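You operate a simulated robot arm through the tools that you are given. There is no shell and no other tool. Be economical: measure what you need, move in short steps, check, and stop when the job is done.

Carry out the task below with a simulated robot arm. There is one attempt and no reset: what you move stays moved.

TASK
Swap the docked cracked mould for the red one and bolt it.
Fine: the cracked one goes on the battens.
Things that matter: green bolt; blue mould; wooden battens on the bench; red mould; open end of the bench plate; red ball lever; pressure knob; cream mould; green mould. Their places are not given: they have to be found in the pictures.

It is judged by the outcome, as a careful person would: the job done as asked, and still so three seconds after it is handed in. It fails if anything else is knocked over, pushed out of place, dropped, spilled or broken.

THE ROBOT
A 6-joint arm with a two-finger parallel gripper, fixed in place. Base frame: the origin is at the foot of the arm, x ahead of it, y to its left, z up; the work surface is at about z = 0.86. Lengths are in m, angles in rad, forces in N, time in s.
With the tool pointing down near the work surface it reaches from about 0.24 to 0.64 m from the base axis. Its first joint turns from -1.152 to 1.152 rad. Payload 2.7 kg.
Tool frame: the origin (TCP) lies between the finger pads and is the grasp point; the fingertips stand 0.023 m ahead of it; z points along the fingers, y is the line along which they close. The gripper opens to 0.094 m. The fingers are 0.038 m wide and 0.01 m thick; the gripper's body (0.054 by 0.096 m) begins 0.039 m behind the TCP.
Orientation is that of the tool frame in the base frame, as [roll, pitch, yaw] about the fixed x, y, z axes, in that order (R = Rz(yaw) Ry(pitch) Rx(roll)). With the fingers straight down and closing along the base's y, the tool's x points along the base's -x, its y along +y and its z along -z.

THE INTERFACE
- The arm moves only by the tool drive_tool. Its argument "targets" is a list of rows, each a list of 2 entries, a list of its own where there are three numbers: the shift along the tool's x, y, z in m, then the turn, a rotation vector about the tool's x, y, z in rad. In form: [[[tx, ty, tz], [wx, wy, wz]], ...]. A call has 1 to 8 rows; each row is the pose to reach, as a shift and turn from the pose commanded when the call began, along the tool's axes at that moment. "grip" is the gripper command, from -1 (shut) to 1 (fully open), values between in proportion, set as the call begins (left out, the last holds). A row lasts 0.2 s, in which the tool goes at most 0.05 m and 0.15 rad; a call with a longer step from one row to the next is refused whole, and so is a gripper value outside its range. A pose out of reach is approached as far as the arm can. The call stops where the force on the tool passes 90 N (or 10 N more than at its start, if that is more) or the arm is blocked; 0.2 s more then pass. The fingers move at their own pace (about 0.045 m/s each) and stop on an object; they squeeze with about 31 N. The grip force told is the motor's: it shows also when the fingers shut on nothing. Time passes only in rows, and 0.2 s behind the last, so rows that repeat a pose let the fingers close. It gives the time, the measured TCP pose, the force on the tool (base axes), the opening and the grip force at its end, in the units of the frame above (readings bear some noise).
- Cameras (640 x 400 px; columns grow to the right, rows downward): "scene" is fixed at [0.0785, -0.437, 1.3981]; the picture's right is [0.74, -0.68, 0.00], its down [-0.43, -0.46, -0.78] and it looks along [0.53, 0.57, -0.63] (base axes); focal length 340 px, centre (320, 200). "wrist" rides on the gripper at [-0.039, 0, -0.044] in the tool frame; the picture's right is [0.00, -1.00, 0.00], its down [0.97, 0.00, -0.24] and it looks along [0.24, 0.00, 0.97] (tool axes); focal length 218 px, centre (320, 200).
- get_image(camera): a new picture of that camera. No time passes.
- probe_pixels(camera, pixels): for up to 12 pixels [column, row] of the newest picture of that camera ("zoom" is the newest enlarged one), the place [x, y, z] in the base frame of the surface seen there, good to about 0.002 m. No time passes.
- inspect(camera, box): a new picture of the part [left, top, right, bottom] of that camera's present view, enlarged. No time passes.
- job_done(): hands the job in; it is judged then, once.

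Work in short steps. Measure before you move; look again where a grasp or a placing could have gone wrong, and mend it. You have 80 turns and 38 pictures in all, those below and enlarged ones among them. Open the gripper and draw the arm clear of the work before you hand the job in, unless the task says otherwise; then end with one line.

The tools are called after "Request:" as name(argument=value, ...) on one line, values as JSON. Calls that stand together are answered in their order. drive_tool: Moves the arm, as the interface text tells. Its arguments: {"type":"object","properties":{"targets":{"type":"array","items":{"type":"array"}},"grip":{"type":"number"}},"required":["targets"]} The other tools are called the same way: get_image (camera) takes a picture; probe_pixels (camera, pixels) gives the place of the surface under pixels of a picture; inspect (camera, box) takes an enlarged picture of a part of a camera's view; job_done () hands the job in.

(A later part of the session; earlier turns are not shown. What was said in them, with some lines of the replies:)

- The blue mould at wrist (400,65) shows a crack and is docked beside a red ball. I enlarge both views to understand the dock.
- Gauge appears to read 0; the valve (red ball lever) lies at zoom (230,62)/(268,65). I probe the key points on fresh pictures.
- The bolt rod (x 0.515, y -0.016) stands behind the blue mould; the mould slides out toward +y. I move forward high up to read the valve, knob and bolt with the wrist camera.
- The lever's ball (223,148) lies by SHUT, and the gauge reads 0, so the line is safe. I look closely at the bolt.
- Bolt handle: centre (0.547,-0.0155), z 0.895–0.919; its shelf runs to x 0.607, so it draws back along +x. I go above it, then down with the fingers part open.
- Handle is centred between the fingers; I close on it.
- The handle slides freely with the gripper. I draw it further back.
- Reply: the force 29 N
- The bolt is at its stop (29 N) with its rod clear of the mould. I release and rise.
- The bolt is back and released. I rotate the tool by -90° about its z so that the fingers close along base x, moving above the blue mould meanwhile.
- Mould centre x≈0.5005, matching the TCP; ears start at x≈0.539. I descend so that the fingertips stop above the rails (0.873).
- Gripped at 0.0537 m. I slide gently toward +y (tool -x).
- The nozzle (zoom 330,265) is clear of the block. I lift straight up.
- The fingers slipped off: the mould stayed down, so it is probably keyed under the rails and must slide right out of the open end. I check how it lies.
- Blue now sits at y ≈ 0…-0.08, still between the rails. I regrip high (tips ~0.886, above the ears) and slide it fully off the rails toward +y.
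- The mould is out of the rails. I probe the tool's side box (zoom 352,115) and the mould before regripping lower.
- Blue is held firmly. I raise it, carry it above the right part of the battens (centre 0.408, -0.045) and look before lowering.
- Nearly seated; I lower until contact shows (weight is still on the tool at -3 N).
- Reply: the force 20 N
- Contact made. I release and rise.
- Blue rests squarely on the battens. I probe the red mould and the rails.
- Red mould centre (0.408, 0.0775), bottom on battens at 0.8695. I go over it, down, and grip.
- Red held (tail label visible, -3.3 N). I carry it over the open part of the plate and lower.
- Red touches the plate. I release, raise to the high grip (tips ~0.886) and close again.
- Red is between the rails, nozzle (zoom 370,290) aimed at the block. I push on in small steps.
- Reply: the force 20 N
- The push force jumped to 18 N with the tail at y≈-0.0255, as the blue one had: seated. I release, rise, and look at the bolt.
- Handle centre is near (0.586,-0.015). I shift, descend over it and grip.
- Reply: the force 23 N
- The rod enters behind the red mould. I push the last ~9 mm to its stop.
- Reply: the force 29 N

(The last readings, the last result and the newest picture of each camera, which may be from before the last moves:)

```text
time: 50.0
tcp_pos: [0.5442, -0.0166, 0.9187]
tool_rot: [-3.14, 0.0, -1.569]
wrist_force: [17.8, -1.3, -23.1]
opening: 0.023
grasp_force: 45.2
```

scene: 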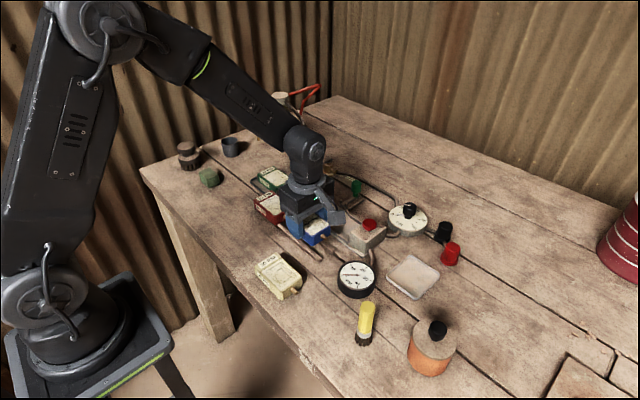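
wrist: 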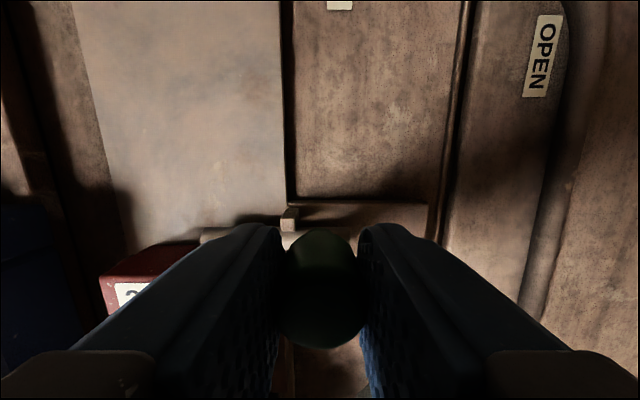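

The bolt is against its stop (18 N reaction). I release, rise and retreat.

Request:
drive_tool(targets=[[[0, -0.002, 0], [0, 0, 0]], [[0, -0.002, 0], [0, 0, 0]], [[0, -0.002, 0], [0, 0, 0]], [[0, -0.002, -0.04], [0, 0, 0]], [[0, -0.002, -0.09], [0, 0, 0]], [[0, 0.02, -0.13], [0, 0, 0]], [[0, 0.02, -0.13], [0, 0, 0]]], grip=0.3)

Request:
get_image(camera="wrist")

Request:
probe_pixels(camera="wrist", pixels=[[320, 200], [300, 215], [290, 190]])

Request:
inspect(camera="scene", box=[230, 150, 440, 290])

```text
time: 51.6
tcp_pos: [0.5251, -0.0204, 1.0527]
tool_rot: [-3.141, -0.002, -1.57]
wrist_force: [-0.3, -0.1, 0.6]
opening: 0.0611
grasp_force: 0.1
```

```text
4 pictures are left
```

wrist: 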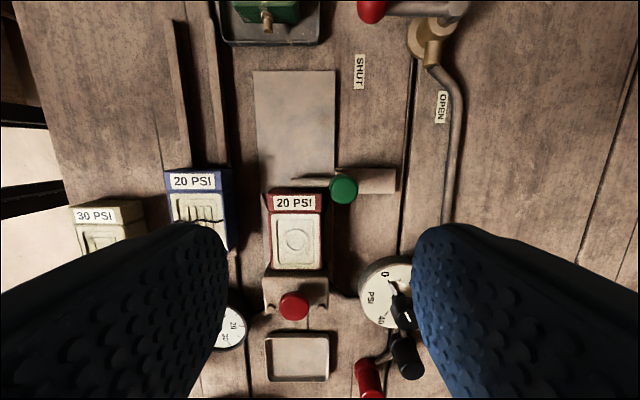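

```text
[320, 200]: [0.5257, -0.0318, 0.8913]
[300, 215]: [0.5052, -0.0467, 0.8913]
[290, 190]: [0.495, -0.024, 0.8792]
```

```text
2.86 times, centred on (335, 220) of scene
```

zoom: 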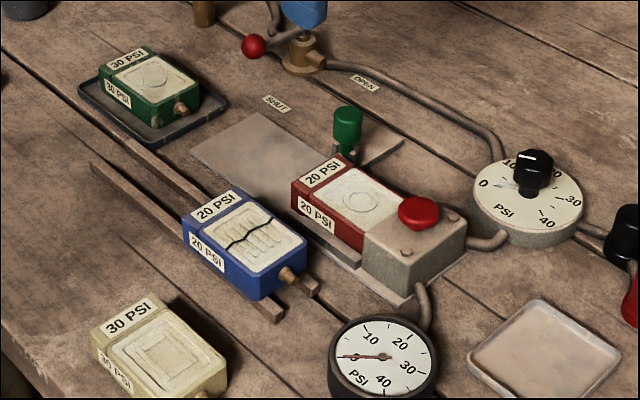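

Red is docked, the rod lies across its tail (0.495,-0.024,0.879), blue sits on the battens, and everything else is unchanged. I draw the arm up and back with the gripper open, then hand in.

Request:
drive_tool(targets=[[[0, 0.03, -0.02], [0, 0, 0]], [[0, 0.06, -0.04], [0, 0, 0]], [[0, 0.1, -0.05], [0, 0, 0]], [[0, 0.1, -0.05], [0, 0, 0]]], grip=1)

Request:
job_done()

```text
time: 52.6
tcp_pos: [0.4209, -0.0129, 1.1013]
tool_rot: [3.141, -0.001, -1.57]
wrist_force: [0.1, 0.4, -0.1]
opening: 0.0941
grasp_force: 0.1
```

```text
The job is handed in.
```

The red mould is docked and bolted, the cracked blue one is on the battens, and I left the valve shut and the pressure knob as they were.
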